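You operate a simulated robot arm through the tools that you are given. There is no shell and no other tool. Be economical: measure what you need, move in short steps, check, and stop when the job is done.

You run a simulated two-armed robot. Do the job below in one go: nothing can be reset, and whatever is moved stays where it is left.

## Task
Take the film roller and leave it on top of the grey slab printed pouch on the free part of the long white bench. Put the coil with the green core on the free part of the long white bench away on the coil mat. Take the roller with orange bands on the free part of the long white bench and put it away on the surface of the narrow bench. Put the sample case with the earliest date from the free part of the long white bench on the worktop of the long grey bench. Take the black pad with the orange grip on the white box surface and put it away on the surface of the narrow bench. Take the white test block and put it on the counter surface. Turn the oiler knob to 4. Put the green signal lamp on the counter surface away on the bench. Open the dry box lid. Any order will do. Set down upright: film roller, coil with the green core, black pad with the orange grip, white test block, green signal lamp.
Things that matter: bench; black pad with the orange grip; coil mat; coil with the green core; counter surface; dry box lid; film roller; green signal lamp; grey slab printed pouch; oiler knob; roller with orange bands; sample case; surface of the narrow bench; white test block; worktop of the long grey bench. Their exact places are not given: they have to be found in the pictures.

Only the result counts: the job must be done as asked and must still hold three seconds after the hand-in. Knocking over, shifting, dropping, spilling or breaking anything else fails it. Lids that push on must go on centred and level and be pressed home; caps that screw on are set level and turned clockwise until they are tight.

## Robot
Two 7-joint arms with two-finger parallel grippers on one trunk, on a base that drives. Base frame: it is fixed to the floor where the robot stands at the start and does not move with it; the origin is under the middle of the robot, x ahead of it, y to its left, z up; the surface under the hand at the start is at about z = 780. Readings come in mm, degrees, newtons and seconds.
The left shoulder is at the start at [155, 174, 979], the right one opposite. With the tool pointing down near the work surface each hand reaches from about 400 to 800 mm from the robot's upright axis, wherever it stands, measured 20 degrees to its own side. Places, roughly: bench [-11900, -600, 800]; black pad with the orange grip (5x5x6 cm) [-15000, -3300, 800]; coil mat (12x37 cm) [-6580, -800, 800]; coil with the green core (8x8x9 cm) [700, 100, 800]; counter surface (22x118 cm) [-12080, -3000, 720]; dry box lid [-900, 1600, 1000]; film roller [500, 0, 750]; green signal lamp [-12250, -3000, 750]; grey slab printed pouch [500, 250, 750]; oiler knob [-13400, -3400, 1000]; roller with orange bands (15x5x5 cm) [600, -100, 800]; sample case [500, -500, 750]; surface of the narrow bench [-14900, -600, 800]; white test block [-15000, -3250, 750]; worktop of the long grey bench [-1400, 1700, 800]. Payload 3.6 kg a hand.
The tool frame of a hand sits at the grasp point between the pads (the TCP): z along the fingers, y along the line on which they close. The tips reach 30 mm beyond it. The gripper opens to 110 mm. The fingers are 20 mm wide and 10 mm thick; the gripper's body (48 by 112 mm) begins 55 mm behind the TCP.
Orientation is that of the tool frame in the base frame, as a unit quaternion [x, y, z, w]. With the fingers straight down and closing along the base's y, the tool's x points along the base's -x, its y along +y and its z along -z.

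## Interface
- The arms move only by the tool jog_arm. It takes "left_rows", "right_rows" or both (then of equal length, played together; a hand with none holds still); each is one flat list of numbers, 7 for each row, row after row: the finger opening in mm, from 0 to 110, then the shift along the tool's x, y, z in units of 400 mm (1.0 is 400 mm), then the turn, a rotation vector about the tool's x, y, z in units of 45 degrees (1.0 is 45 degrees). In form: [gripper, tx, ty, tz, ax, ay, az, gripper, tx, ty, tz, ax, ay, az, ...]. A call has 1 to 20 rows; each row is the pose to reach, as a shift and turn from the pose commanded when the call began, along the tool's axes at that moment. A call with a number of a shift or a turn outside -1 to 1 is refused whole. Each row takes 0.2 s and may step no farther than 50 mm and 8.6 degrees from the row before; otherwise, or with a gripper value out of range, the whole call is refused. Where a pose cannot be reached the arm comes as near as it can. A force on the tool above 40 N (or 10 N above the force at the start of the call, whichever is more), or a blocked arm, ends the call early, and 0.2 s more pass. The fingers move at their own pace (about 153 mm/s each) and stop on an object; they squeeze with about 41 N. The grip force told is the motor's: it shows also when the fingers shut on nothing. Time passes only in rows, and 0.2 s behind the last, so rows that repeat a pose let the fingers close. It gives the time, the measured TCP pose, the force on the tool (base axes), the opening and the grip force at its end, in the units of the frame above (readings bear some noise), with the torque about the TCP (base axes, N m) and any sound that the robot's microphone picked up.
- Cameras (640 x 400 px; columns grow to the right, rows downward): "scene" is now at [279.5, -11.8, 1182.4]; the picture's right is [-0.11, -0.99, 0.00], its down [-0.27, 0.03, -0.96] and it looks along [0.96, -0.11, -0.27] (base axes); focal length 214 px, centre (320, 200). "left" rides on the left gripper at [72, -17, -103] in its tool frame; the picture's right is [0.23, 0.97, 0.00], its down [-0.76, 0.18, -0.62] and it looks along [-0.61, 0.14, 0.78] (tool axes); focal length 222 px, centre (320, 200). "right" rides on the right gripper at [72, 17, -103] in its tool frame; the picture's right is [-0.23, 0.97, 0.00], its down [-0.76, -0.18, -0.62] and it looks along [-0.61, -0.14, 0.78] (tool axes); focal length 222 px, centre (320, 200).
- snapshot(camera): a new picture of that camera. The clock stands still meanwhile.
- lift_body(by): slides the trunk up (or, below 0, down) by that many mm; the arms and the scene camera ride with it, the base frame stays. It gives what a move gives, with no picture.
- base_move(legs): drives the robot by 1 to 6 legs, each [ahead, left, turn to the left] in mm, mm and degrees, along the robot's own axes; the way and the turn of a leg run together, so that a leg with both is an arc; at most 1500 mm and 180 degrees a leg. The arms and the cameras ride along, it lands a little off, and it stops where it bumps. It gives what a move gives.
- head_to(pan, tilt): turns the head with the scene camera to pan (to the left, within 86 degrees either way) and tilt (down, from -29 to 69), counted from straight ahead of the robot. It gives what a move gives.
- locate(camera, pixels): for up to 12 pixels [column, row] of the newest picture of that camera ("zoom" is the newest enlarged one), the place [x, y, z] in the base frame of the surface seen there, good to about 2 mm. The clock stands still meanwhile.
- close_up(camera, box): a new picture of the part [left, top, right, bottom] of that camera's present view, enlarged. The clock stands still meanwhile.
- job_done(): hands the job in; it is judged then, once.

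Keep the steps short. Do not move on a guess: measure, check each grasp and each placing, and mend mistakes. In all there are 322 turns and 216 pictures (those below and enlarged ones count). Leave the grippers open and the arms clear of the work at the hand-in unless told otherwise, and finish with a single line.

The tools are called after "Request:" by a JSON object that holds its "op" and its "data". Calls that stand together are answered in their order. jog_arm: Moves the arms, as the interface text tells. Its arguments: {"type":"object","properties":{"left_rows":{"type":"array","items":{"type":"number"}},"right_rows":{"type":"array","items":{"type":"number"}}},"required":[]} The other tools are called the same way: lift_body (by) slides the trunk up or down; base_move (legs) drives the base; head_to (pan, tilt) turns the head that bears the scene camera; snapshot (camera) takes a picture; locate (camera, pixels) gives the place of the surface under pixels of a picture; close_up (camera, box) takes an enlarged picture of a part of a camera's view; job_done () hands the job in.

At the start:

```text
t: 0.0
left_tcp_pos: [403.1, 87.1, 1146.2]
left_ee_rot: [0.0, 1.0, 0.001, 0.0]
left_contact_force: [1.0, -0.6, -0.2]
left_torque: [-0.02, -0.03, 0.01]
left_finger_gap: 109.6
left_grip_force: 0.0
right_tcp_pos: [448.0, -217.2, 1086.7]
right_ee_rot: [0.001, 1.0, 0.0, 0.0]
right_contact_force: [-0.3, -0.4, -0.3]
right_torque: [0.01, -0.01, -0.03]
right_finger_gap: 110.1
right_grip_force: 0.1
trunk travel left (down, up): [-100.0, 663.0]
robot x, y, heading: [-1.0, 1.6, 0.1]
head pan, tilt: [-6.6, 15.7]
```

scene: 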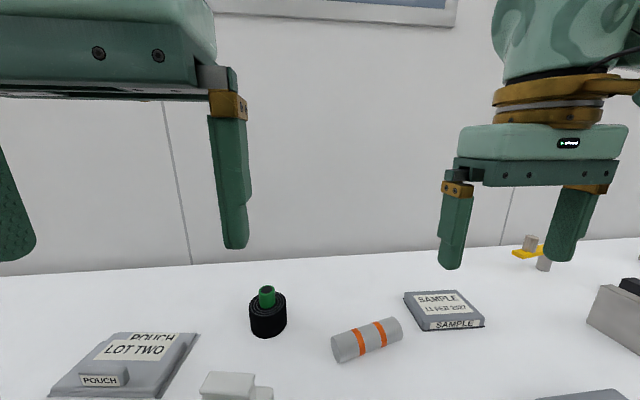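
right: 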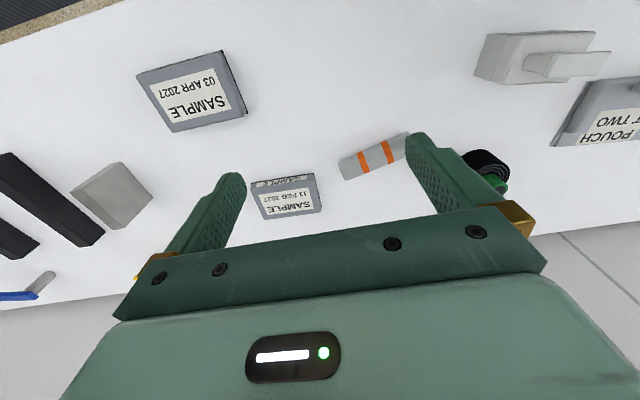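
left: 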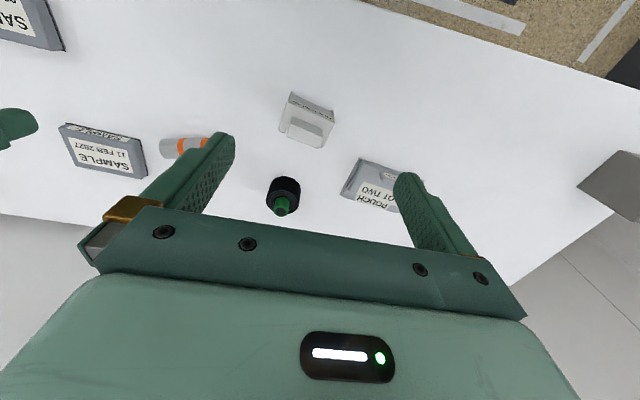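

I see the bench with the coil, the roller, the pouch and two sample cases. I'll tilt the head down for a better view.

Request:
{"op": "head_to", "data": {"pan": 0, "tilt": 50}}

Request:
{"op": "snapshot", "data": {"camera": "scene"}}

Request:
{"op": "head_to", "data": {"pan": -60, "tilt": 35}}

Request:
{"op": "snapshot", "data": {"camera": "scene"}}

Request:
{"op": "head_to", "data": {"pan": 60, "tilt": 30}}

Request:
{"op": "snapshot", "data": {"camera": "scene"}}

```text
t: 1.0
left_tcp_pos: [402.6, 85.9, 1146.6]
left_ee_rot: [0.0, 1.0, 0.0, 0.0]
left_contact_force: [-0.5, 0.5, -0.3]
left_torque: [0.01, -0.02, 0.0]
left_finger_gap: 110.0
left_grip_force: 0.1
right_tcp_pos: [448.3, -217.4, 1088.0]
right_ee_rot: [0.0, 1.0, 0.001, 0.0]
right_contact_force: [0.2, -0.4, -0.1]
right_torque: [0.01, -0.01, 0.03]
right_finger_gap: 110.3
right_grip_force: 0.1
trunk travel left (down, up): [-100.0, 663.0]
robot x, y, heading: [1.9, 3.8, -0.2]
head pan, tilt: [0.0, 50.0]
```

```text
212 pictures are left
```

scene: 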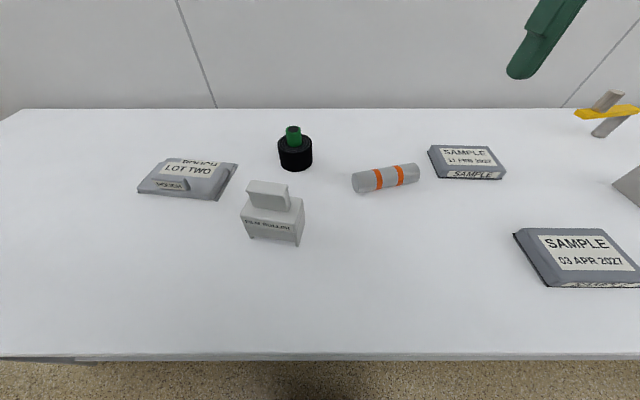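

```text
t: 2.3
left_tcp_pos: [403.1, 86.5, 1145.3]
left_ee_rot: [0.0, 1.0, 0.0, 0.001]
left_contact_force: [0.5, 0.0, 0.7]
left_torque: [0.01, 0.01, -0.02]
left_finger_gap: 110.0
left_grip_force: 0.1
right_tcp_pos: [449.0, -215.9, 1088.8]
right_ee_rot: [0.0, 1.0, 0.0, 0.0]
right_contact_force: [-0.2, 0.0, 0.3]
right_torque: [0.02, 0.0, -0.02]
right_finger_gap: 110.1
right_grip_force: 0.1
trunk travel left (down, up): [-100.0, 663.0]
robot x, y, heading: [-0.5, -0.1, 0.3]
head pan, tilt: [-60.0, 35.0]
```

```text
211 pictures are left
```

scene: 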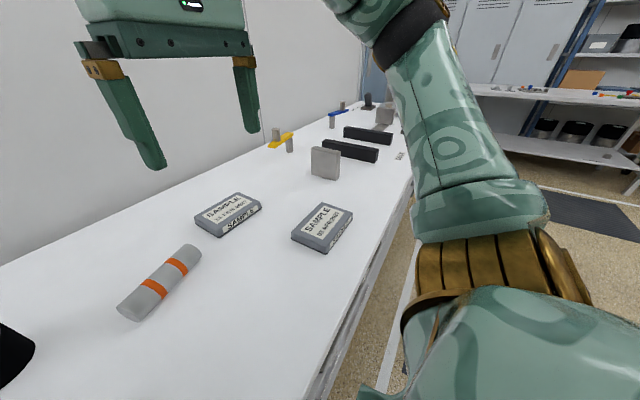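

```text
t: 4.3
left_tcp_pos: [405.2, 86.3, 1145.8]
left_ee_rot: [0.0, 1.0, 0.0, 0.0]
left_contact_force: [-0.6, 0.8, 0.7]
left_torque: [-0.01, -0.02, 0.04]
left_finger_gap: 109.9
left_grip_force: 0.0
right_tcp_pos: [447.9, -218.2, 1087.8]
right_ee_rot: [0.0, 1.0, 0.0, 0.0]
right_contact_force: [-0.3, -0.1, 0.3]
right_torque: [-0.01, 0.02, 0.05]
right_finger_gap: 110.2
right_grip_force: 0.0
trunk travel left (down, up): [-100.0, 663.0]
robot x, y, heading: [-1.7, -0.1, 0.2]
head pan, tilt: [60.0, 30.0]
```

```text
210 pictures are left
```

scene: 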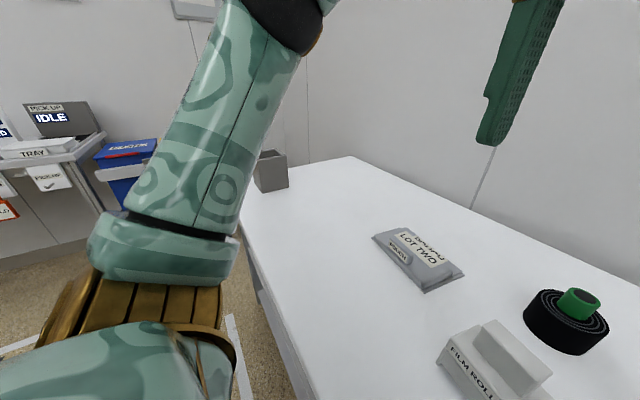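

Two sample cases carry dates. I'll zoom in to read them and measure the objects.

Request:
{"op": "head_to", "data": {"pan": 0, "tilt": 50}}

Request:
{"op": "close_up", "data": {"camera": "scene", "box": [400, 100, 640, 300]}}

Request:
{"op": "close_up", "data": {"camera": "scene", "box": [120, 110, 440, 260]}}

Request:
{"op": "snapshot", "data": {"camera": "scene"}}

Request:
{"op": "locate", "data": {"camera": "scene", "pixels": [[268, 196], [249, 188], [288, 190], [272, 243], [294, 132], [295, 165], [357, 182], [416, 170], [385, 177], [188, 178], [468, 157], [585, 252]]}}

```text
t: 5.6
left_tcp_pos: [403.0, 86.4, 1146.6]
left_ee_rot: [0.0, 1.0, 0.0, -0.001]
left_contact_force: [-0.5, -0.3, 0.7]
left_torque: [-0.01, -0.01, -0.03]
left_finger_gap: 110.0
left_grip_force: 0.1
right_tcp_pos: [447.7, -217.0, 1088.0]
right_ee_rot: [0.0, 1.0, 0.0, -0.001]
right_contact_force: [-0.4, -0.1, 0.4]
right_torque: [0.03, 0.02, -0.01]
right_finger_gap: 110.0
right_grip_force: 0.1
trunk travel left (down, up): [-100.0, 663.0]
robot x, y, heading: [-2.2, -1.9, -0.1]
head pan, tilt: [0.0, 50.0]
```

```text
2.00 times, centred on (520, 200) of scene
```

zoom: 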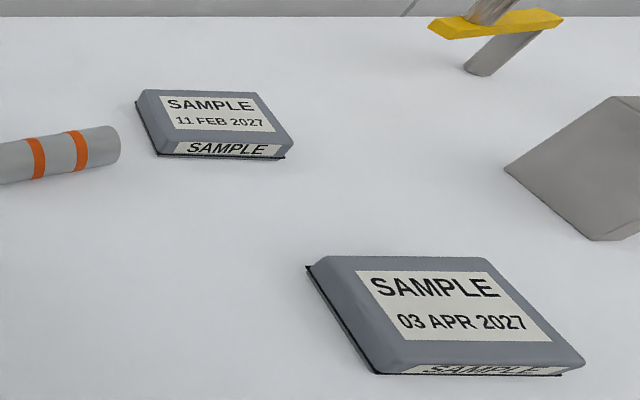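

```text
2.00 times, centred on (280, 185) of scene
```

zoom: 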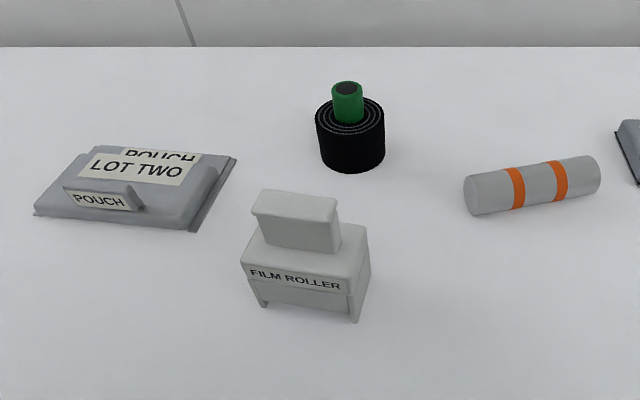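

```text
207 pictures are left
```

scene: 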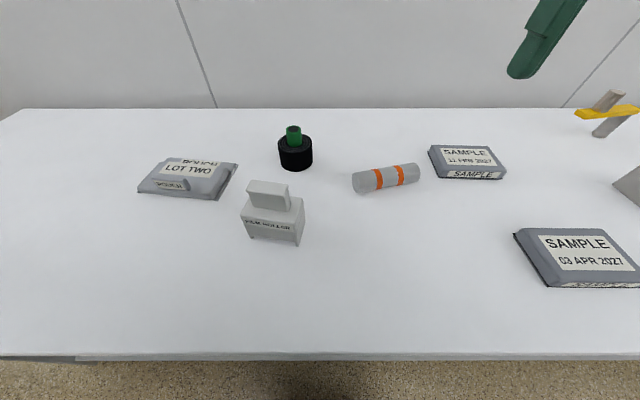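

```text
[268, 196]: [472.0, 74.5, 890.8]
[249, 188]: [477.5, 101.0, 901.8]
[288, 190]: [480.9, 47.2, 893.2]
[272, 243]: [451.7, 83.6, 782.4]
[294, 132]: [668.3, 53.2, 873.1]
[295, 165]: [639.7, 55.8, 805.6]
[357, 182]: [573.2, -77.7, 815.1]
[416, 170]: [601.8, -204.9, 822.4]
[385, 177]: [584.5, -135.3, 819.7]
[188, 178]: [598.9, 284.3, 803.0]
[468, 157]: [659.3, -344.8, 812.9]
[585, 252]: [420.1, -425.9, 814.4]
```

11 FEB 2027 is the earliest of the two. I'll measure the film roller's handle and the pouch more finely.

Request:
{"op": "close_up", "data": {"camera": "scene", "box": [120, 110, 440, 260]}}

Request:
{"op": "locate", "data": {"camera": "zoom", "pixels": [[264, 193], [334, 200], [328, 221], [256, 212], [247, 253], [349, 263], [366, 229], [140, 205], [95, 154], [220, 162], [187, 224], [42, 210]]}}

Request:
{"op": "locate", "data": {"camera": "zoom", "pixels": [[110, 195], [130, 189], [160, 190], [90, 170], [190, 165], [348, 100], [348, 160], [376, 118], [475, 195], [595, 170], [265, 300], [355, 318]]}}

```text
2.00 times, centred on (280, 185) of scene
```

zoom: 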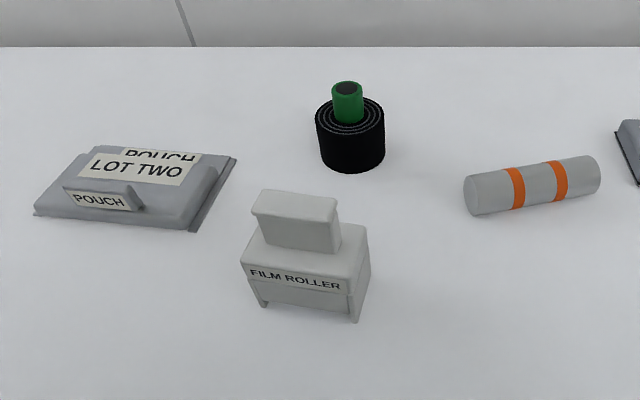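

```text
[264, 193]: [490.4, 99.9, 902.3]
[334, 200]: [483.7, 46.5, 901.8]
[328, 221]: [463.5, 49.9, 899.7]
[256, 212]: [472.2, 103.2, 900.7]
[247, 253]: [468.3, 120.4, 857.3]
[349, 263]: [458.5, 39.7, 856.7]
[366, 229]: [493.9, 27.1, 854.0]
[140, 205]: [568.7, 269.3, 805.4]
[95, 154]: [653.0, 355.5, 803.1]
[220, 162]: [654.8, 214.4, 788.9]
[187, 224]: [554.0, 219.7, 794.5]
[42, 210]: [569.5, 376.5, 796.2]
```

```text
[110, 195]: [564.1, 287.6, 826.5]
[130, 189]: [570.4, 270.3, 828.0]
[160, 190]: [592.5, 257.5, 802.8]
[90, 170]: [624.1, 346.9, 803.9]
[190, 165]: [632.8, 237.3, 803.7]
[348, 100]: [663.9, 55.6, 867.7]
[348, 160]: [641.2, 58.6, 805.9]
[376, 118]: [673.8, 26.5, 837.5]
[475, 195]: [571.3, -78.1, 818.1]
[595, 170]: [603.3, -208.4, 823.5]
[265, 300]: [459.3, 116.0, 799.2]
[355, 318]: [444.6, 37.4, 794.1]
```

The film roller handle is about 54×20 mm, centred near (477,75), top z 901, yawed about −7°. The left hand goes above it.

Request:
{"op": "jog_arm", "data": {"left_rows": [110, -0.037, -0.006, 0.093, 0, 0, 0.033, 110, -0.074, -0.012, 0.186, 0, 0, 0.066, 110, -0.111, -0.018, 0.279, 0, 0, 0.1, 110, -0.148, -0.024, 0.372, 0, 0, 0.133, 110, -0.185, -0.03, 0.465, 0, 0, 0.167]}}

Request:
{"op": "snapshot", "data": {"camera": "left"}}

Request:
{"op": "snapshot", "data": {"camera": "scene"}}

```text
t: 6.8
left_tcp_pos: [477.0, 73.8, 959.1]
left_ee_rot: [0.065, 0.998, 0.0, -0.001]
left_contact_force: [-0.8, 0.0, -0.8]
left_torque: [0.03, 0.04, -0.01]
left_finger_gap: 110.0
left_grip_force: 0.0
right_tcp_pos: [448.6, -217.5, 1087.7]
right_ee_rot: [0.002, 1.0, 0.001, -0.001]
right_contact_force: [0.2, 0.6, 0.2]
right_torque: [0.0, 0.03, 0.01]
right_finger_gap: 109.8
right_grip_force: 0.1
trunk travel left (down, up): [-100.0, 663.0]
robot x, y, heading: [0.9, -1.8, -0.2]
head pan, tilt: [0.0, 50.0]
```

```text
205 pictures are left
```

left: 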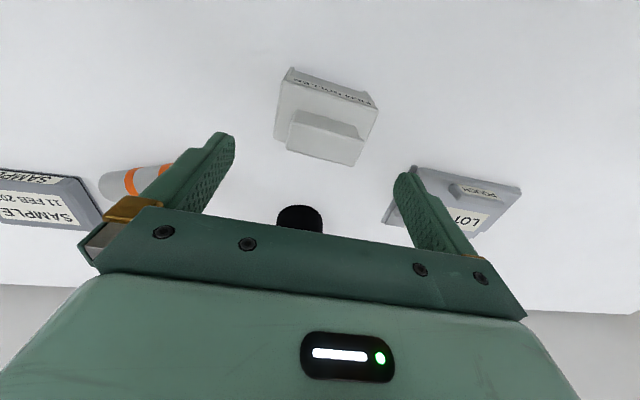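

```text
204 pictures are left
```

scene: 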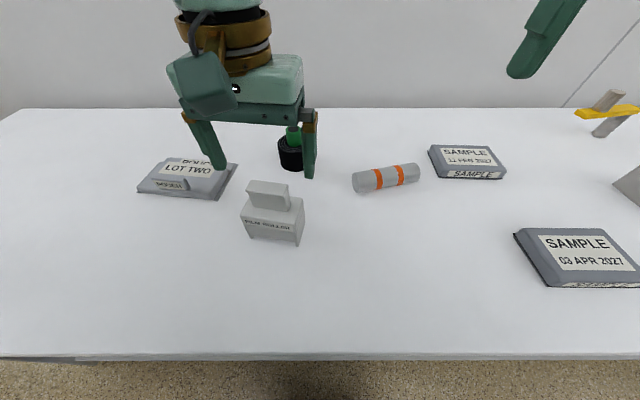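

The hand is above the roller. I'll check its alignment with the left camera.

Request:
{"op": "locate", "data": {"camera": "left", "pixels": [[296, 112], [361, 132], [365, 141], [288, 124], [286, 150], [352, 165], [330, 130], [450, 190], [457, 185], [495, 196], [470, 218], [440, 180]]}}

Request:
{"op": "close_up", "data": {"camera": "left", "box": [260, 50, 420, 180]}}

Request:
{"op": "close_up", "data": {"camera": "left", "box": [380, 140, 540, 260]}}

```text
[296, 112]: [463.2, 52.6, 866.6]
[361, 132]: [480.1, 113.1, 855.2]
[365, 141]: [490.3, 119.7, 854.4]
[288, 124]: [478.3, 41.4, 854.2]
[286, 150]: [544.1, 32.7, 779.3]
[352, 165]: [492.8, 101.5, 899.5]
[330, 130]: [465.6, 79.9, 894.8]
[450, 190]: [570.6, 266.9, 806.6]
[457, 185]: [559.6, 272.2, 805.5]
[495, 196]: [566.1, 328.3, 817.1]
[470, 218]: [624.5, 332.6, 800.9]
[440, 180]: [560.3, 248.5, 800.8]
```

```text
3.08 times, centred on (340, 115) of left
```

zoom: 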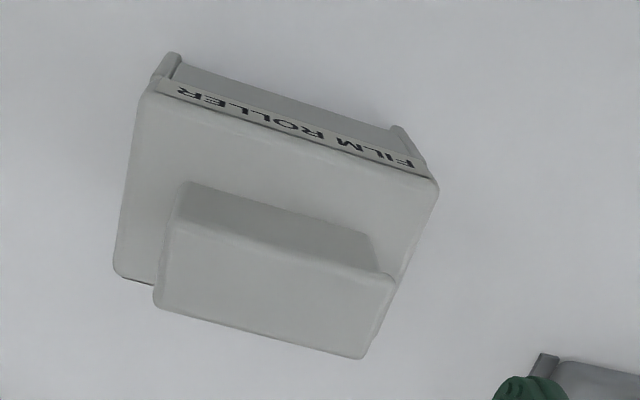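

```text
3.33 times, centred on (460, 200) of left
```

zoom: 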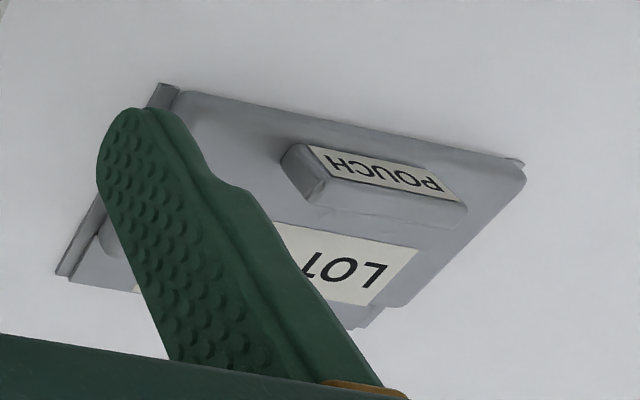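

Alignment looks good. I descend to z 891 and close on the handle.

Request:
{"op": "jog_arm", "data": {"left_rows": [110, 0, 0, 0.085, 0, 0, 0, 110, 0, 0, 0.17, 0, 0, 0, 0, 0, 0, 0.17, 0, 0, 0, 0, 0, 0, 0.17, 0, 0, 0, 0, 0, 0, 0.17, 0, 0, 0, 0, 0, 0, 0.07, 0, 0, 0, 0, 0, 0, 0, 0, 0, 0]}}

Request:
{"op": "snapshot", "data": {"camera": "left"}}

Request:
{"op": "snapshot", "data": {"camera": "scene"}}

```text
t: 8.4
left_tcp_pos: [477.0, 73.6, 959.6]
left_ee_rot: [0.066, 0.998, -0.001, -0.001]
left_contact_force: [-0.2, 0.1, -3.3]
left_torque: [-0.02, 0.02, 0.0]
left_finger_gap: 60.5
left_grip_force: 41.2
right_tcp_pos: [449.2, -216.4, 1087.3]
right_ee_rot: [0.0, 1.0, 0.0, 0.0]
right_contact_force: [-0.8, 0.4, -0.7]
right_torque: [-0.01, -0.01, -0.02]
right_finger_gap: 110.0
right_grip_force: 0.0
trunk travel left (down, up): [-100.0, 663.0]
robot x, y, heading: [1.0, 4.2, 0.1]
head pan, tilt: [0.0, 50.0]
```

```text
201 pictures are left
```

left: 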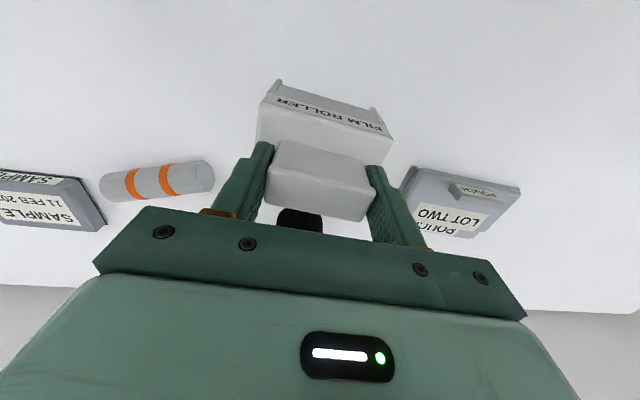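

```text
200 pictures are left
```

scene: 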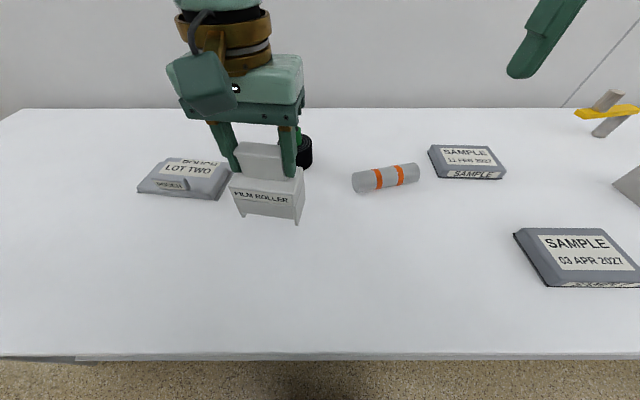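

The roller is held and clear. I'll measure the pouch's top area for the placing point.

Request:
{"op": "close_up", "data": {"camera": "left", "box": [390, 150, 540, 250]}}

Request:
{"op": "locate", "data": {"camera": "zoom", "pixels": [[110, 75], [560, 165], [455, 350], [400, 310], [120, 290], [460, 200], [450, 215], [290, 190], [300, 170], [130, 110], [400, 340], [210, 340]]}}

```text
4.00 times, centred on (465, 200) of left
```

zoom: 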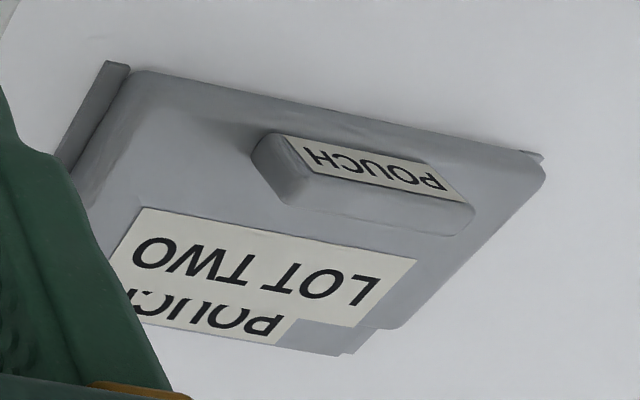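

```text
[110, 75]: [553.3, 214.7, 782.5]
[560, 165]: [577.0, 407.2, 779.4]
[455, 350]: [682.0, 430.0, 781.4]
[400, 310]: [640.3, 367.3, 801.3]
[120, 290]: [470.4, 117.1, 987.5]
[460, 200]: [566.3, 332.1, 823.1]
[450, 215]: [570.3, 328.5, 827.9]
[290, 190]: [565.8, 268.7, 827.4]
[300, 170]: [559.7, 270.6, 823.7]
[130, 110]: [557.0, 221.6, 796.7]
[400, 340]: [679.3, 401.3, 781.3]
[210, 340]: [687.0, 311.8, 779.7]
```

Request:
{"op": "close_up", "data": {"camera": "scene", "box": [200, 120, 340, 240]}}

Request:
{"op": "locate", "data": {"camera": "zoom", "pixels": [[165, 315], [175, 415], [420, 350], [430, 450], [430, 475], [460, 300], [480, 250], [440, 330], [455, 370], [140, 260], [410, 320], [465, 240]]}}

```text
3.33 times, centred on (270, 180) of scene
```

zoom: 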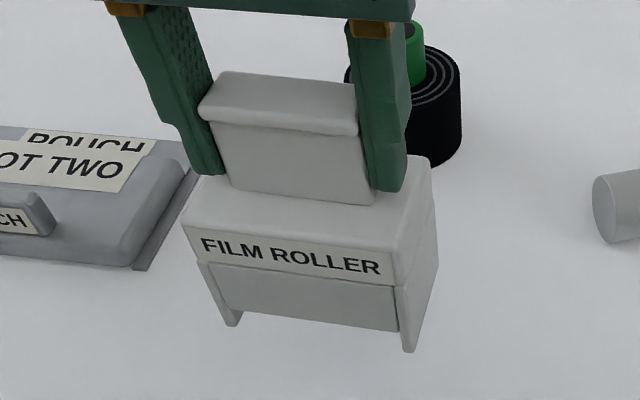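

```text
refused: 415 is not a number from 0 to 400
```

Request:
{"op": "locate", "data": {"camera": "zoom", "pixels": [[190, 225], [212, 268], [230, 318], [408, 345], [395, 280], [412, 330], [434, 255], [428, 170], [400, 260], [210, 180], [435, 235], [430, 275]]}}

```text
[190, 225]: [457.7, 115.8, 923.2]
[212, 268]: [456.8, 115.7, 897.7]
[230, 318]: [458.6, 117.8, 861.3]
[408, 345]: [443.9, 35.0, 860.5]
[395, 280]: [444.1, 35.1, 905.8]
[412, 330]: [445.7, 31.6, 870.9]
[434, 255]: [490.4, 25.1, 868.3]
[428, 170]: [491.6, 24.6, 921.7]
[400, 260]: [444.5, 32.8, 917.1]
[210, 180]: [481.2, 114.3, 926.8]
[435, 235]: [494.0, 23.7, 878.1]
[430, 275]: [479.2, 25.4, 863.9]
```

The roller body is about 84×52 mm, centred under the TCP. I'll look at the pouch top in more detail.

Request:
{"op": "close_up", "data": {"camera": "scene", "box": [130, 145, 250, 215]}}

Request:
{"op": "locate", "data": {"camera": "zoom", "pixels": [[160, 105], [200, 95], [280, 75], [300, 85], [400, 85], [420, 90], [440, 105], [450, 165], [480, 110], [400, 210], [170, 150], [290, 165]]}}

```text
5.33 times, centred on (190, 180) of scene
```

zoom: 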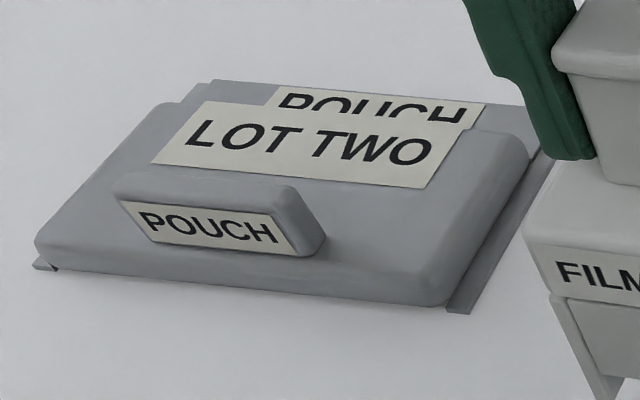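

```text
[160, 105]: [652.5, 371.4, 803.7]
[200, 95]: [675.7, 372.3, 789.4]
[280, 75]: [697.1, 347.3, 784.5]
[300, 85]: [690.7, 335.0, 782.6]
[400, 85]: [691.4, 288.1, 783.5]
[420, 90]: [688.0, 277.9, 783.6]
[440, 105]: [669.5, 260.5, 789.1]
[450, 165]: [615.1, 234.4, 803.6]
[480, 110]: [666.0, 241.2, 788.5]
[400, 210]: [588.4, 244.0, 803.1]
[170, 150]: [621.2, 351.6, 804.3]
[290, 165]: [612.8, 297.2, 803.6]
```

Request:
{"op": "locate", "data": {"camera": "zoom", "pixels": [[300, 100], [300, 108], [300, 115], [300, 122], [450, 120], [450, 128], [450, 135], [450, 142], [220, 96], [220, 104], [220, 190], [220, 182]]}}

```text
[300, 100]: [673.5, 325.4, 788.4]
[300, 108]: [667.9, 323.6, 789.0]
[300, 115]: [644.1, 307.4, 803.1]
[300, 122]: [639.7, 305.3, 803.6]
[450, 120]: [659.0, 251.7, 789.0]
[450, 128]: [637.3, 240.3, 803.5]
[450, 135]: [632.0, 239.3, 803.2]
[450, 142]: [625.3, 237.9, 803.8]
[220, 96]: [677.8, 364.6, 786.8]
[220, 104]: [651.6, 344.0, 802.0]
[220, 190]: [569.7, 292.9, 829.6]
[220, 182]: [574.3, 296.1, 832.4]
```

The target TCP is (614, 297), which is behind the tab and on the flat top at z 803. I move over it, slightly raised.

Request:
{"op": "jog_arm", "data": {"left_rows": [0, 0, 0, -0.05, 0, 0, 0, 0, -0.044, 0.1, -0.05, 0, 0, 0, 0, -0.089, 0.2, -0.05, 0, 0, 0, 0, -0.133, 0.3, -0.05, 0, 0, 0, 0, -0.178, 0.4, -0.05, 0, 0, 0, 0, -0.222, 0.5, -0.05, 0, 0, 0, 0, -0.267, 0.598, -0.05, 0, 0, 0, 0, -0.267, 0.598, 0.03, 0, 0, 0]}}

Request:
{"op": "close_up", "data": {"camera": "scene", "box": [100, 80, 300, 220]}}

Request:
{"op": "snapshot", "data": {"camera": "left"}}

```text
t: 10.2
left_tcp_pos: [564.7, 235.4, 950.9]
left_ee_rot: [0.057, 0.998, -0.001, 0.008]
left_contact_force: [0.4, -0.6, -3.7]
left_torque: [0.0, 0.0, 0.0]
left_finger_gap: 60.5
left_grip_force: 40.6
left hand out of reach, approached as far as the arm can: row 5, 6, 7, 8
right_tcp_pos: [448.1, -216.6, 1087.4]
right_ee_rot: [0.001, 1.0, -0.001, -0.001]
right_contact_force: [0.6, -0.5, 0.1]
right_torque: [0.0, 0.03, 0.01]
right_finger_gap: 110.0
right_grip_force: 0.2
trunk travel left (down, up): [-100.0, 663.0]
robot x, y, heading: [-0.0, 1.9, 0.0]
head pan, tilt: [0.0, 50.0]
```

```text
2.86 times, centred on (200, 150) of scene
```

zoom: 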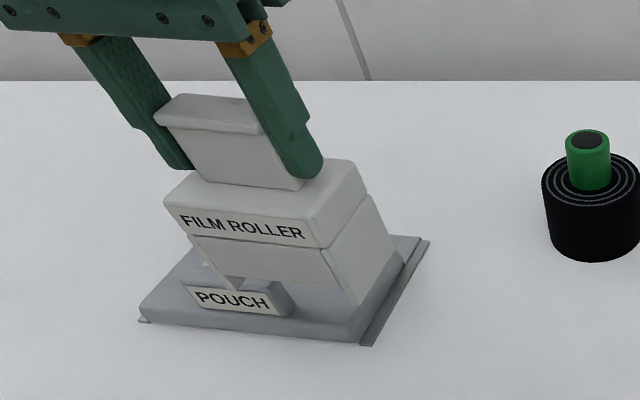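

```text
195 pictures are left
```

left: 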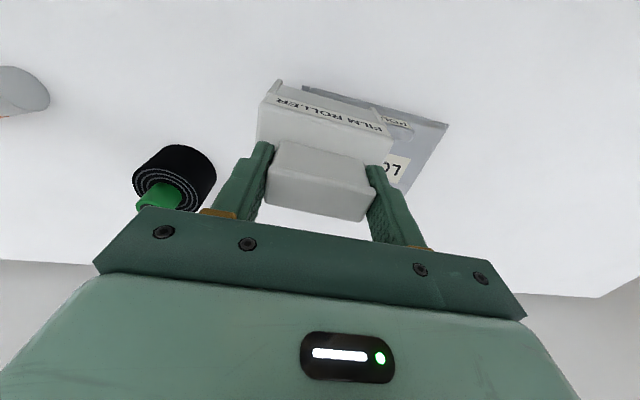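

The reach is too short here. I raise the trunk by 80 mm for clearance and drive the base 150 mm left and 60 mm ahead.

Request:
{"op": "lift_body", "data": {"by": 80}}

Request:
{"op": "base_move", "data": {"legs": [[50, 150, 0]]}}

Request:
{"op": "snapshot", "data": {"camera": "scene"}}

```text
t: 11.4
left_tcp_pos: [528.7, 235.3, 1076.7]
left_ee_rot: [0.057, 0.996, 0.002, 0.063]
left_contact_force: [1.3, 0.3, -3.1]
left_torque: [-0.01, 0.04, 0.0]
left_finger_gap: 60.4
left_grip_force: 40.9
right_tcp_pos: [433.0, -215.8, 1179.2]
right_ee_rot: [0.001, 1.0, 0.001, 0.017]
right_contact_force: [1.0, 0.3, -0.1]
right_torque: [0.01, 0.03, 0.03]
right_finger_gap: 109.8
right_grip_force: 0.1
trunk travel left (down, up): [-180.0, 583.0]
robot x, y, heading: [2.0, -2.7, -0.1]
head pan, tilt: [0.0, 50.0]
```

```text
t: 12.8
left_tcp_pos: [579.5, 386.2, 1078.2]
left_ee_rot: [0.058, 0.996, 0.003, 0.063]
left_contact_force: [0.7, 0.3, -3.2]
left_torque: [-0.01, 0.02, 0.03]
left_finger_gap: 60.4
left_grip_force: 40.5
right_tcp_pos: [482.2, -65.9, 1179.8]
right_ee_rot: [0.001, 1.0, 0.0, 0.019]
right_contact_force: [-1.1, 0.5, -0.3]
right_torque: [-0.03, 0.05, -0.01]
right_finger_gap: 109.9
right_grip_force: 0.0
trunk travel left (down, up): [-180.0, 583.0]
robot x, y, heading: [49.7, 149.3, 0.2]
head pan, tilt: [0.0, 50.0]
```

```text
194 pictures are left
```

scene: 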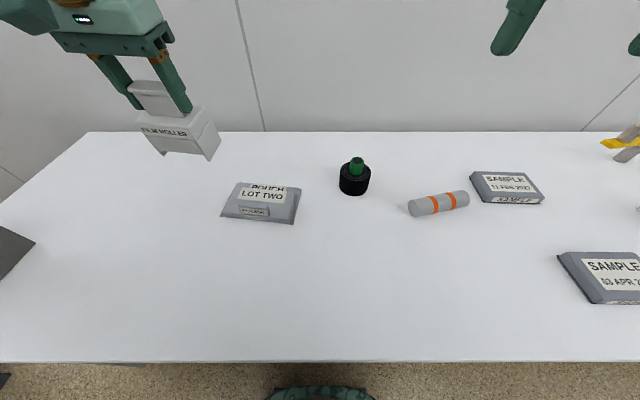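

The lift tilted the hand by about 7°. I level it by turning +7.2° about tool y, then re-read.

Request:
{"op": "jog_arm", "data": {"left_rows": [0, 0, 0, 0, 0, 0.08, 0, 0, 0, 0, 0, 0, 0.16, 0, 0, 0, 0, 0, 0, 0.16, 0]}}

```text
t: 13.6
left_tcp_pos: [578.5, 384.3, 1078.4]
left_ee_rot: [0.057, 0.996, 0.004, 0.063]
left_contact_force: [-0.2, -0.2, -3.6]
left_torque: [-0.05, 0.02, -0.01]
left_finger_gap: 60.4
left_grip_force: 41.5
left hand out of reach, approached as far as the arm can: row 1, 2, 3
right_tcp_pos: [481.6, -66.4, 1179.0]
right_ee_rot: [0.001, 1.0, 0.001, 0.018]
right_contact_force: [0.3, 0.1, -0.5]
right_torque: [0.01, -0.01, 0.02]
right_finger_gap: 109.9
right_grip_force: 0.0
trunk travel left (down, up): [-180.0, 583.0]
robot x, y, heading: [47.4, 149.5, -0.1]
head pan, tilt: [0.0, 50.0]
```

Request:
{"op": "jog_arm", "data": {"left_rows": [0, 0.011, -0.108, 0, 0, 0.08, 0, 0, 0.022, -0.217, 0, 0, 0.16, 0, 0, 0.022, -0.217, 0, 0, 0.16, 0]}}

```text
t: 14.4
left_tcp_pos: [560.8, 299.2, 1075.8]
left_ee_rot: [0.057, 0.998, 0.006, 0.0]
left_contact_force: [0.2, -0.6, -2.6]
left_torque: [-0.02, 0.03, -0.01]
left_finger_gap: 60.3
left_grip_force: 41.4
right_tcp_pos: [481.5, -66.2, 1179.0]
right_ee_rot: [0.001, 1.0, 0.0, 0.019]
right_contact_force: [0.7, -0.1, 0.7]
right_torque: [-0.01, -0.03, 0.01]
right_finger_gap: 109.8
right_grip_force: 0.1
trunk travel left (down, up): [-180.0, 583.0]
robot x, y, heading: [50.1, 152.4, 0.2]
head pan, tilt: [0.0, 50.0]
```

The hand is level now. I move to (614,297), then down to z≈945.

Request:
{"op": "jog_arm", "data": {"left_rows": [0, -0.066, 0.005, 0, 0.016, 0, 0.015, 0, -0.132, 0.01, 0, 0.016, 0, 0.03, 0, -0.132, 0.01, 0.11, 0.016, 0, 0.03, 0, -0.132, 0.01, 0.22, 0.016, 0, 0.03, 0, -0.132, 0.01, 0.327, 0.016, 0, 0.03, 0, -0.132, 0.01, 0.327, 0.016, 0, 0.03]}}

Request:
{"op": "close_up", "data": {"camera": "scene", "box": [180, 110, 340, 250]}}

Request:
{"op": "close_up", "data": {"camera": "left", "box": [220, 60, 480, 240]}}

```text
t: 15.8
left_tcp_pos: [613.7, 298.3, 946.5]
left_ee_rot: [0.069, 0.998, 0.0, 0.001]
left_contact_force: [0.0, -0.2, -3.0]
left_torque: [-0.01, 0.03, -0.04]
left_finger_gap: 60.4
left_grip_force: 41.4
left hand out of reach, approached as far as the arm can: row 2
right_tcp_pos: [481.0, -67.0, 1179.7]
right_ee_rot: [0.0, 1.0, 0.001, 0.019]
right_contact_force: [-0.4, 0.1, 0.3]
right_torque: [-0.04, 0.03, 0.02]
right_finger_gap: 109.9
right_grip_force: 0.1
trunk travel left (down, up): [-180.0, 583.0]
robot x, y, heading: [53.0, 147.8, -0.1]
head pan, tilt: [0.0, 50.0]
```

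```text
2.86 times, centred on (260, 180) of scene
```

zoom: 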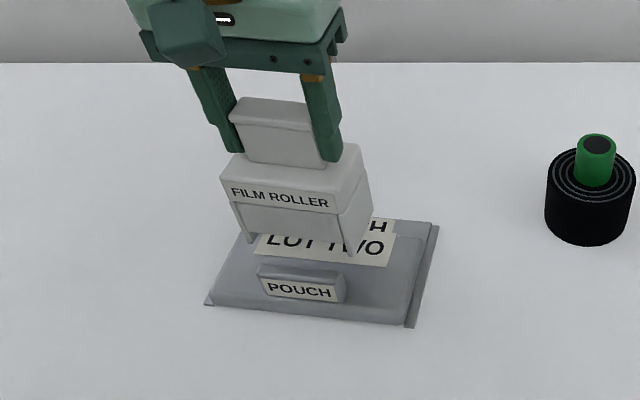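

```text
2.22 times, centred on (350, 150) of left
```

zoom: 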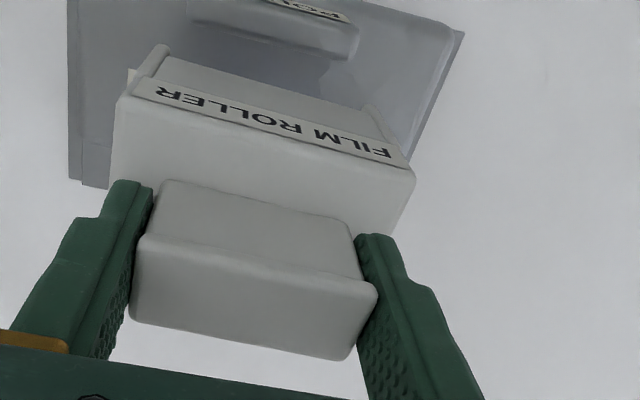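

It is over the pouch behind the tab. I lower to z≈915 and check before releasing.

Request:
{"op": "jog_arm", "data": {"left_rows": [0, 0, 0, 0.04, 0, 0, 0, 0, 0, 0, 0.07, 0, 0, 0, 0, 0, 0, 0.078, 0, 0, 0]}}

Request:
{"op": "close_up", "data": {"camera": "scene", "box": [180, 110, 340, 250]}}

```text
t: 16.6
left_tcp_pos: [614.4, 299.4, 914.7]
left_ee_rot: [0.068, 0.998, 0.0, 0.0]
left_contact_force: [-0.5, 0.1, -3.7]
left_torque: [-0.02, 0.01, 0.02]
left_finger_gap: 60.2
left_grip_force: 41.5
right_tcp_pos: [482.3, -67.0, 1179.5]
right_ee_rot: [0.001, 1.0, 0.001, 0.018]
right_contact_force: [0.2, 0.2, 0.5]
right_torque: [-0.02, -0.01, 0.04]
right_finger_gap: 110.1
right_grip_force: 0.0
trunk travel left (down, up): [-180.0, 583.0]
robot x, y, heading: [50.9, 147.2, -0.0]
head pan, tilt: [0.0, 50.0]
```

```text
2.86 times, centred on (260, 180) of scene
```

zoom: 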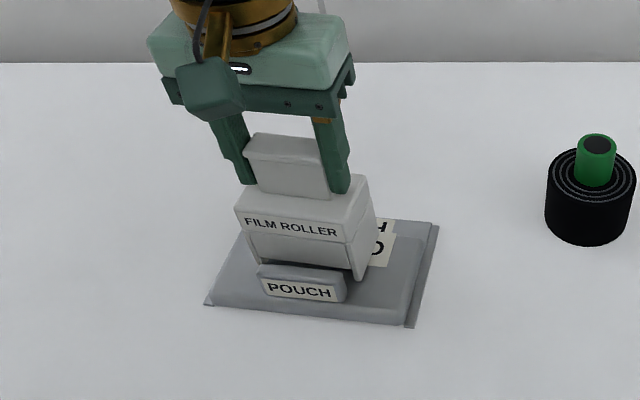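

Request:
{"op": "jog_arm", "data": {"left_rows": [0, 0, 0, 0.003, 0, 0, 0, 0, 0, 0, 0.006, 0, 0, 0]}}

```text
t: 17.2
left_tcp_pos: [613.2, 301.0, 911.4]
left_ee_rot: [0.068, 0.998, 0.0, 0.0]
left_contact_force: [0.0, -0.8, -3.3]
left_torque: [0.01, 0.03, -0.01]
left_finger_gap: 60.2
left_grip_force: 41.1
right_tcp_pos: [481.7, -66.5, 1179.4]
right_ee_rot: [0.0, 1.0, 0.001, 0.018]
right_contact_force: [0.4, -0.2, 0.1]
right_torque: [0.02, 0.0, 0.0]
right_finger_gap: 110.0
right_grip_force: 0.0
trunk travel left (down, up): [-180.0, 583.0]
robot x, y, heading: [49.2, 147.5, -0.3]
head pan, tilt: [0.0, 50.0]
```

Request:
{"op": "jog_arm", "data": {"left_rows": [0, 0, 0, 0.003, 0, 0, 0, 0, 0, 0, 0.006, 0, 0, 0]}}

Request:
{"op": "close_up", "data": {"camera": "scene", "box": [200, 140, 320, 240]}}

```text
t: 17.8
left_tcp_pos: [613.3, 299.8, 911.6]
left_ee_rot: [0.068, 0.998, 0.0, 0.002]
left_contact_force: [0.1, 2.2, 11.8]
left_torque: [-0.29, 0.41, -0.06]
left_finger_gap: 60.2
left_grip_force: 40.7
right_tcp_pos: [481.0, -66.0, 1180.2]
right_ee_rot: [0.0, 1.0, 0.002, 0.02]
right_contact_force: [0.2, 0.5, 0.6]
right_torque: [0.01, -0.01, -0.01]
right_finger_gap: 109.8
right_grip_force: 0.0
trunk travel left (down, up): [-180.0, 583.0]
robot x, y, heading: [51.0, 149.4, -0.0]
head pan, tilt: [0.0, 50.0]
```

```text
4.00 times, centred on (260, 190) of scene
```

zoom: 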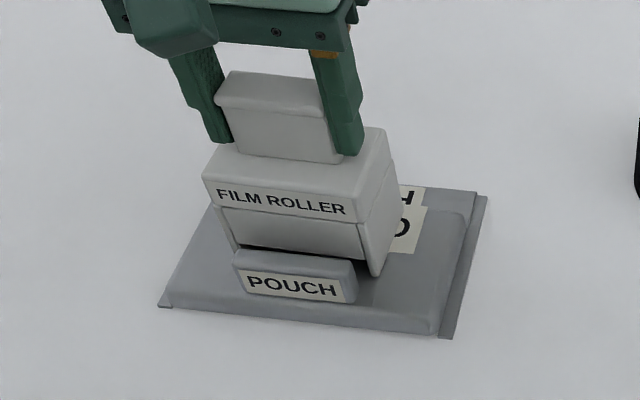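

It is in contact with 15 N up. I release and rise.

Request:
{"op": "jog_arm", "data": {"left_rows": [80, 0, 0, 0, 0, 0, 0, 90, 0, 0, 0, 0, 0, 0, 90, 0, 0, -0.1, 0, 0, 0, 90, 0, 0, -0.2, 0, 0, 0, 90, 0, 0, -0.25, 0, 0, 0]}}

Request:
{"op": "snapshot", "data": {"camera": "scene"}}

Request:
{"op": "snapshot", "data": {"camera": "left"}}

```text
t: 19.0
left_tcp_pos: [611.0, 301.1, 1009.8]
left_ee_rot: [0.069, 0.998, 0.0, 0.0]
left_contact_force: [-0.1, 0.5, -0.7]
left_torque: [0.0, -0.01, -0.02]
left_finger_gap: 90.0
left_grip_force: 0.1
right_tcp_pos: [481.2, -67.1, 1179.0]
right_ee_rot: [0.0, 1.0, 0.001, 0.02]
right_contact_force: [0.1, 0.0, 0.0]
right_torque: [0.03, 0.01, 0.02]
right_finger_gap: 109.7
right_grip_force: 0.0
trunk travel left (down, up): [-180.0, 583.0]
robot x, y, heading: [51.0, 152.4, -0.4]
head pan, tilt: [0.0, 50.0]
```

```text
189 pictures are left
```

scene: 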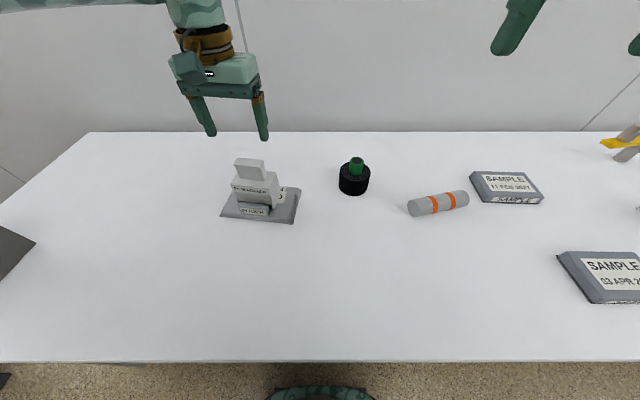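

```text
188 pictures are left
```

left: 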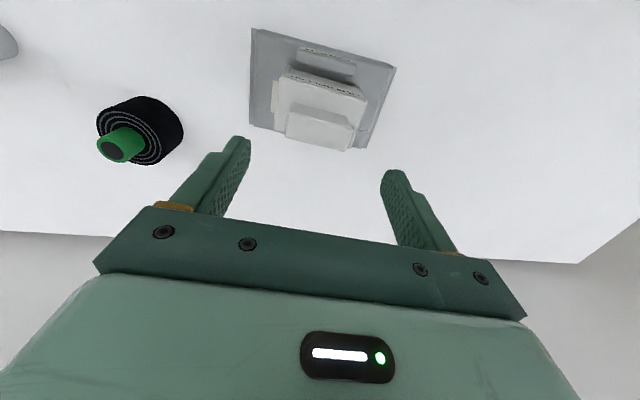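

Request:
{"op": "close_up", "data": {"camera": "left", "box": [230, 10, 420, 170]}}

Request:
{"op": "locate", "data": {"camera": "zoom", "pixels": [[220, 240], [430, 310], [210, 345], [390, 390], [230, 350], [380, 385], [180, 260], [450, 290], [410, 350], [240, 370], [310, 340], [240, 220]]}}

```text
2.50 times, centred on (325, 90) of left
```

zoom: 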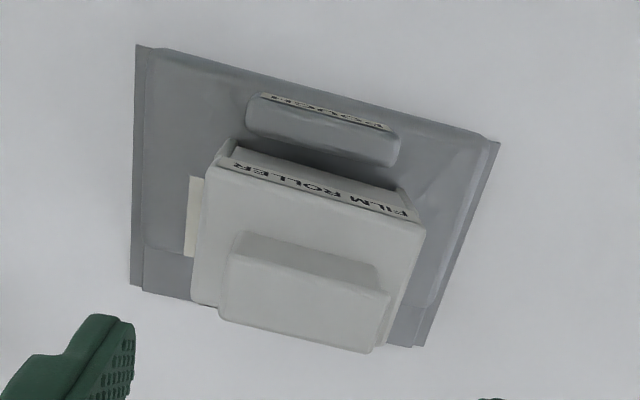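

```text
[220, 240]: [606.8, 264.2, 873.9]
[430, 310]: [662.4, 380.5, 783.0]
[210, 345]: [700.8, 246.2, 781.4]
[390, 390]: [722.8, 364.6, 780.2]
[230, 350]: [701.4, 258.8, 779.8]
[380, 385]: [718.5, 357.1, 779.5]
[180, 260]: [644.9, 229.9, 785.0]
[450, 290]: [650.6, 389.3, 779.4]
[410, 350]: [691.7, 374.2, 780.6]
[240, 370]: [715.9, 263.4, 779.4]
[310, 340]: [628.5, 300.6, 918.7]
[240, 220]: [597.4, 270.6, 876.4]
```

Request:
{"op": "locate", "data": {"camera": "zoom", "pixels": [[250, 265], [370, 298], [300, 300], [240, 310], [360, 340], [300, 325], [230, 185], [400, 230]]}}

```text
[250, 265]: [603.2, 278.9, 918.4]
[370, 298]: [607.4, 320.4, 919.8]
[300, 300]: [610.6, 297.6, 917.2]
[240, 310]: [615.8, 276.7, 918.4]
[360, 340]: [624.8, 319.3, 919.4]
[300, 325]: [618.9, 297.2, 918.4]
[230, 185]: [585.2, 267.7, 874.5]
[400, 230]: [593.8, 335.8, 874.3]
```

The film roller stands level on the pouch. Next is the sample case dated 11 FEB 2027, so I drive right about 270 mm.

Request:
{"op": "base_move", "data": {"legs": [[0, -270, 0]]}}

Request:
{"op": "snapshot", "data": {"camera": "scene"}}

Request:
{"op": "snapshot", "data": {"camera": "right"}}

```text
t: 20.9
left_tcp_pos: [612.0, 27.6, 1009.4]
left_ee_rot: [0.068, 0.998, 0.001, 0.0]
left_contact_force: [0.8, -0.4, 0.1]
left_torque: [0.03, -0.01, 0.03]
left_finger_gap: 89.9
left_grip_force: 0.0
right_tcp_pos: [482.3, -340.9, 1178.8]
right_ee_rot: [0.001, 1.0, 0.001, 0.019]
right_contact_force: [0.3, -0.5, -0.2]
right_torque: [0.02, -0.01, -0.01]
right_finger_gap: 110.1
right_grip_force: 0.1
trunk travel left (down, up): [-180.0, 583.0]
robot x, y, heading: [50.5, -119.8, -0.1]
head pan, tilt: [0.0, 50.0]
```

```text
186 pictures are left
```

scene: 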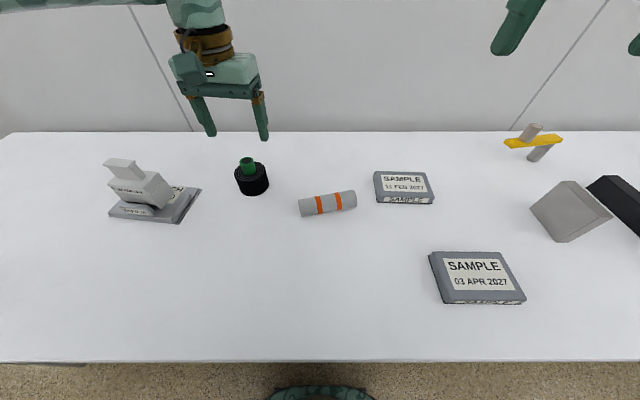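

```text
185 pictures are left
```

right: 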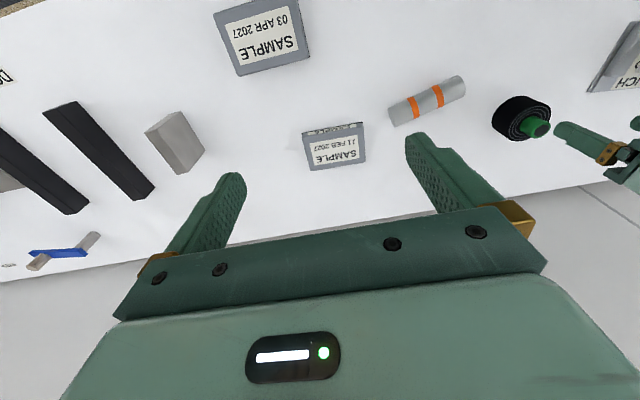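

Request:
{"op": "close_up", "data": {"camera": "scene", "box": [360, 150, 460, 220]}}

Request:
{"op": "locate", "data": {"camera": "zoom", "pixels": [[100, 140], [430, 140], [110, 320], [470, 330], [85, 140], [105, 345], [475, 350], [440, 150], [300, 290], [475, 300], [280, 145], [290, 350]]}}

Request:
{"op": "head_to", "data": {"pan": -55, "tilt": 25}}

Request:
{"op": "snapshot", "data": {"camera": "scene"}}

```text
5.71 times, centred on (410, 185) of scene
```

zoom: 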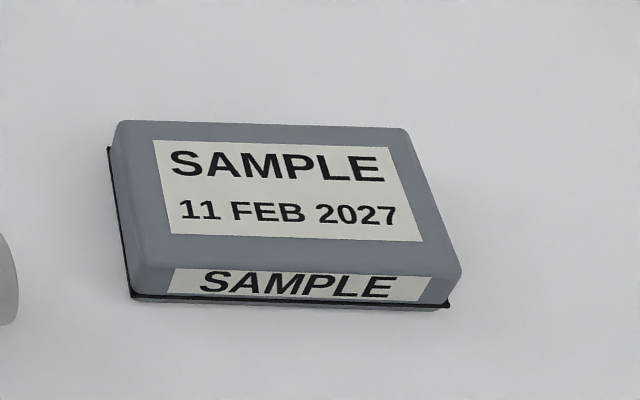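

```text
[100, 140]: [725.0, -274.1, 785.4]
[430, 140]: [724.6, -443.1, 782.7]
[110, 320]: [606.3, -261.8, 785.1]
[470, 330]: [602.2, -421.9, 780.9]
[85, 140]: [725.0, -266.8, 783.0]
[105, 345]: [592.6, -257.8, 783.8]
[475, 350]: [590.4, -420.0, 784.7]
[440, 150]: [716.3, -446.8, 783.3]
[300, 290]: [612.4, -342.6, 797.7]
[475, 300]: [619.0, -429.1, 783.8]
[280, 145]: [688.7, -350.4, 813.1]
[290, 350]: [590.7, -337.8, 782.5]
```

```text
t: 22.1
left_tcp_pos: [612.3, 27.4, 1009.7]
left_ee_rot: [0.068, 0.998, 0.0, 0.0]
left_contact_force: [-0.2, 0.6, -0.3]
left_torque: [0.01, 0.01, 0.01]
left_finger_gap: 90.0
left_grip_force: 0.1
right_tcp_pos: [482.4, -340.2, 1180.3]
right_ee_rot: [0.0, 1.0, 0.001, 0.018]
right_contact_force: [0.2, 0.1, -0.6]
right_torque: [-0.01, 0.01, -0.03]
right_finger_gap: 109.9
right_grip_force: 0.0
trunk travel left (down, up): [-180.0, 583.0]
robot x, y, heading: [50.3, -122.2, 0.2]
head pan, tilt: [-55.0, 25.0]
```

```text
183 pictures are left
```

scene: 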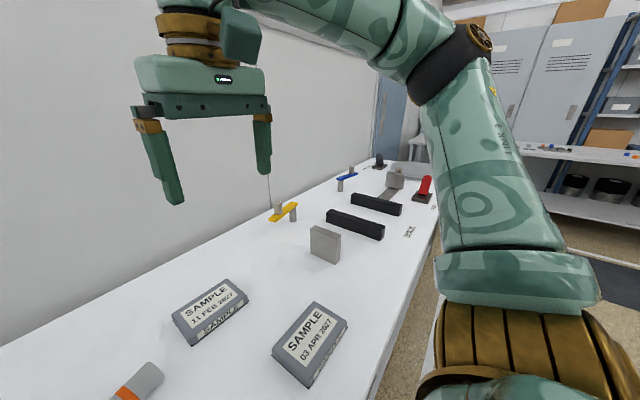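

Request:
{"op": "head_to", "data": {"pan": -15, "tilt": 50}}

Request:
{"op": "snapshot", "data": {"camera": "scene"}}

```text
t: 23.2
left_tcp_pos: [612.6, 28.3, 1008.4]
left_ee_rot: [0.068, 0.998, 0.0, 0.0]
left_contact_force: [-0.4, -0.1, -0.5]
left_torque: [0.02, -0.02, 0.0]
left_finger_gap: 90.2
left_grip_force: 0.2
right_tcp_pos: [482.7, -339.5, 1180.9]
right_ee_rot: [0.0, 1.0, 0.0, 0.018]
right_contact_force: [-0.2, 0.3, 0.2]
right_torque: [0.0, -0.01, 0.0]
right_finger_gap: 110.0
right_grip_force: 0.0
trunk travel left (down, up): [-180.0, 583.0]
robot x, y, heading: [50.5, -120.8, -0.2]
head pan, tilt: [-15.0, 50.0]
```

```text
182 pictures are left
```

scene: 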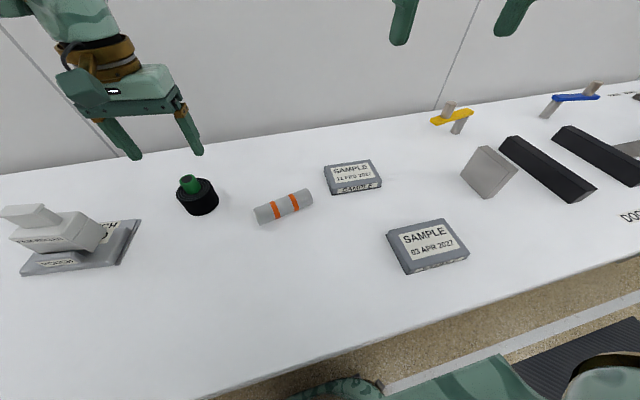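

Request:
{"op": "close_up", "data": {"camera": "scene", "box": [315, 150, 395, 200]}}

Request:
{"op": "locate", "data": {"camera": "scene", "pixels": [[326, 168], [368, 162], [381, 180], [334, 187], [333, 194], [381, 187], [350, 170], [357, 186], [263, 212], [305, 201], [284, 206], [307, 207]]}}

```text
8.00 times, centred on (355, 175) of scene
```

zoom: 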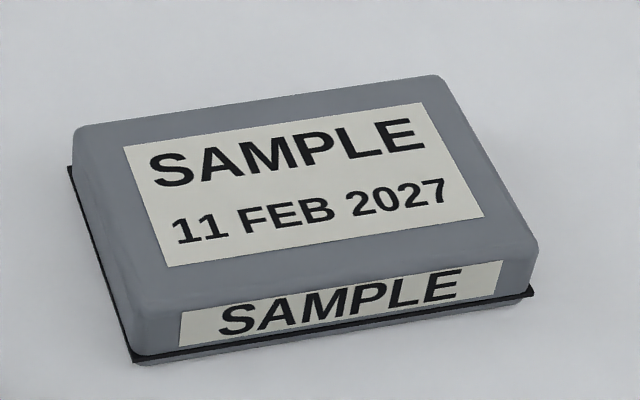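

```text
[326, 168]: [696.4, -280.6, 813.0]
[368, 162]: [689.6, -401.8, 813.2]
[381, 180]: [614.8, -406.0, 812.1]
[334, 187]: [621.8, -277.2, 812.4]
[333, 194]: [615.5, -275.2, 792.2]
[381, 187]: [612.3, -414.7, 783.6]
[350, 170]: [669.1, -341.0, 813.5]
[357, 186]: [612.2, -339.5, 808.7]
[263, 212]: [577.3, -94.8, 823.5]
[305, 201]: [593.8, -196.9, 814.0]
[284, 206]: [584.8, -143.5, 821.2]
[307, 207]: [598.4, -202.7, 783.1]
```

The case is about 85×133×33 mm, centred at (655,−342). I'll turn the right hand about 87° so that it closes along x. First half:

Request:
{"op": "jog_arm", "data": {"right_rows": [110, -0.072, 0, 0.06, 0, 0.01, -0.162, 110, -0.144, 0, 0.12, 0, 0.02, -0.324, 110, -0.216, 0, 0.18, 0, 0.03, -0.486, 110, -0.288, 0, 0.24, 0, 0.04, -0.648, 110, -0.36, 0, 0.3, 0, 0.05, -0.81, 110, -0.432, 0, 0.36, 0, 0.05, -0.97]}}

```text
t: 24.6
left_tcp_pos: [613.3, 30.0, 1008.2]
left_ee_rot: [0.068, 0.998, -0.001, 0.0]
left_contact_force: [1.2, 0.6, 0.0]
left_torque: [0.0, -0.03, -0.04]
left_finger_gap: 89.9
left_grip_force: 0.0
right_tcp_pos: [494.6, -353.6, 945.3]
right_ee_rot: [-0.324, 0.943, -0.056, 0.049]
right_contact_force: [1.0, -0.5, -1.0]
right_torque: [-0.06, 0.01, 0.01]
right_finger_gap: 110.2
right_grip_force: 0.2
right hand out of reach, approached as far as the arm can: row 1, 2, 3, 4, 5, 6
trunk travel left (down, up): [-180.0, 583.0]
robot x, y, heading: [53.8, -123.7, -0.2]
head pan, tilt: [-15.0, 50.0]
```

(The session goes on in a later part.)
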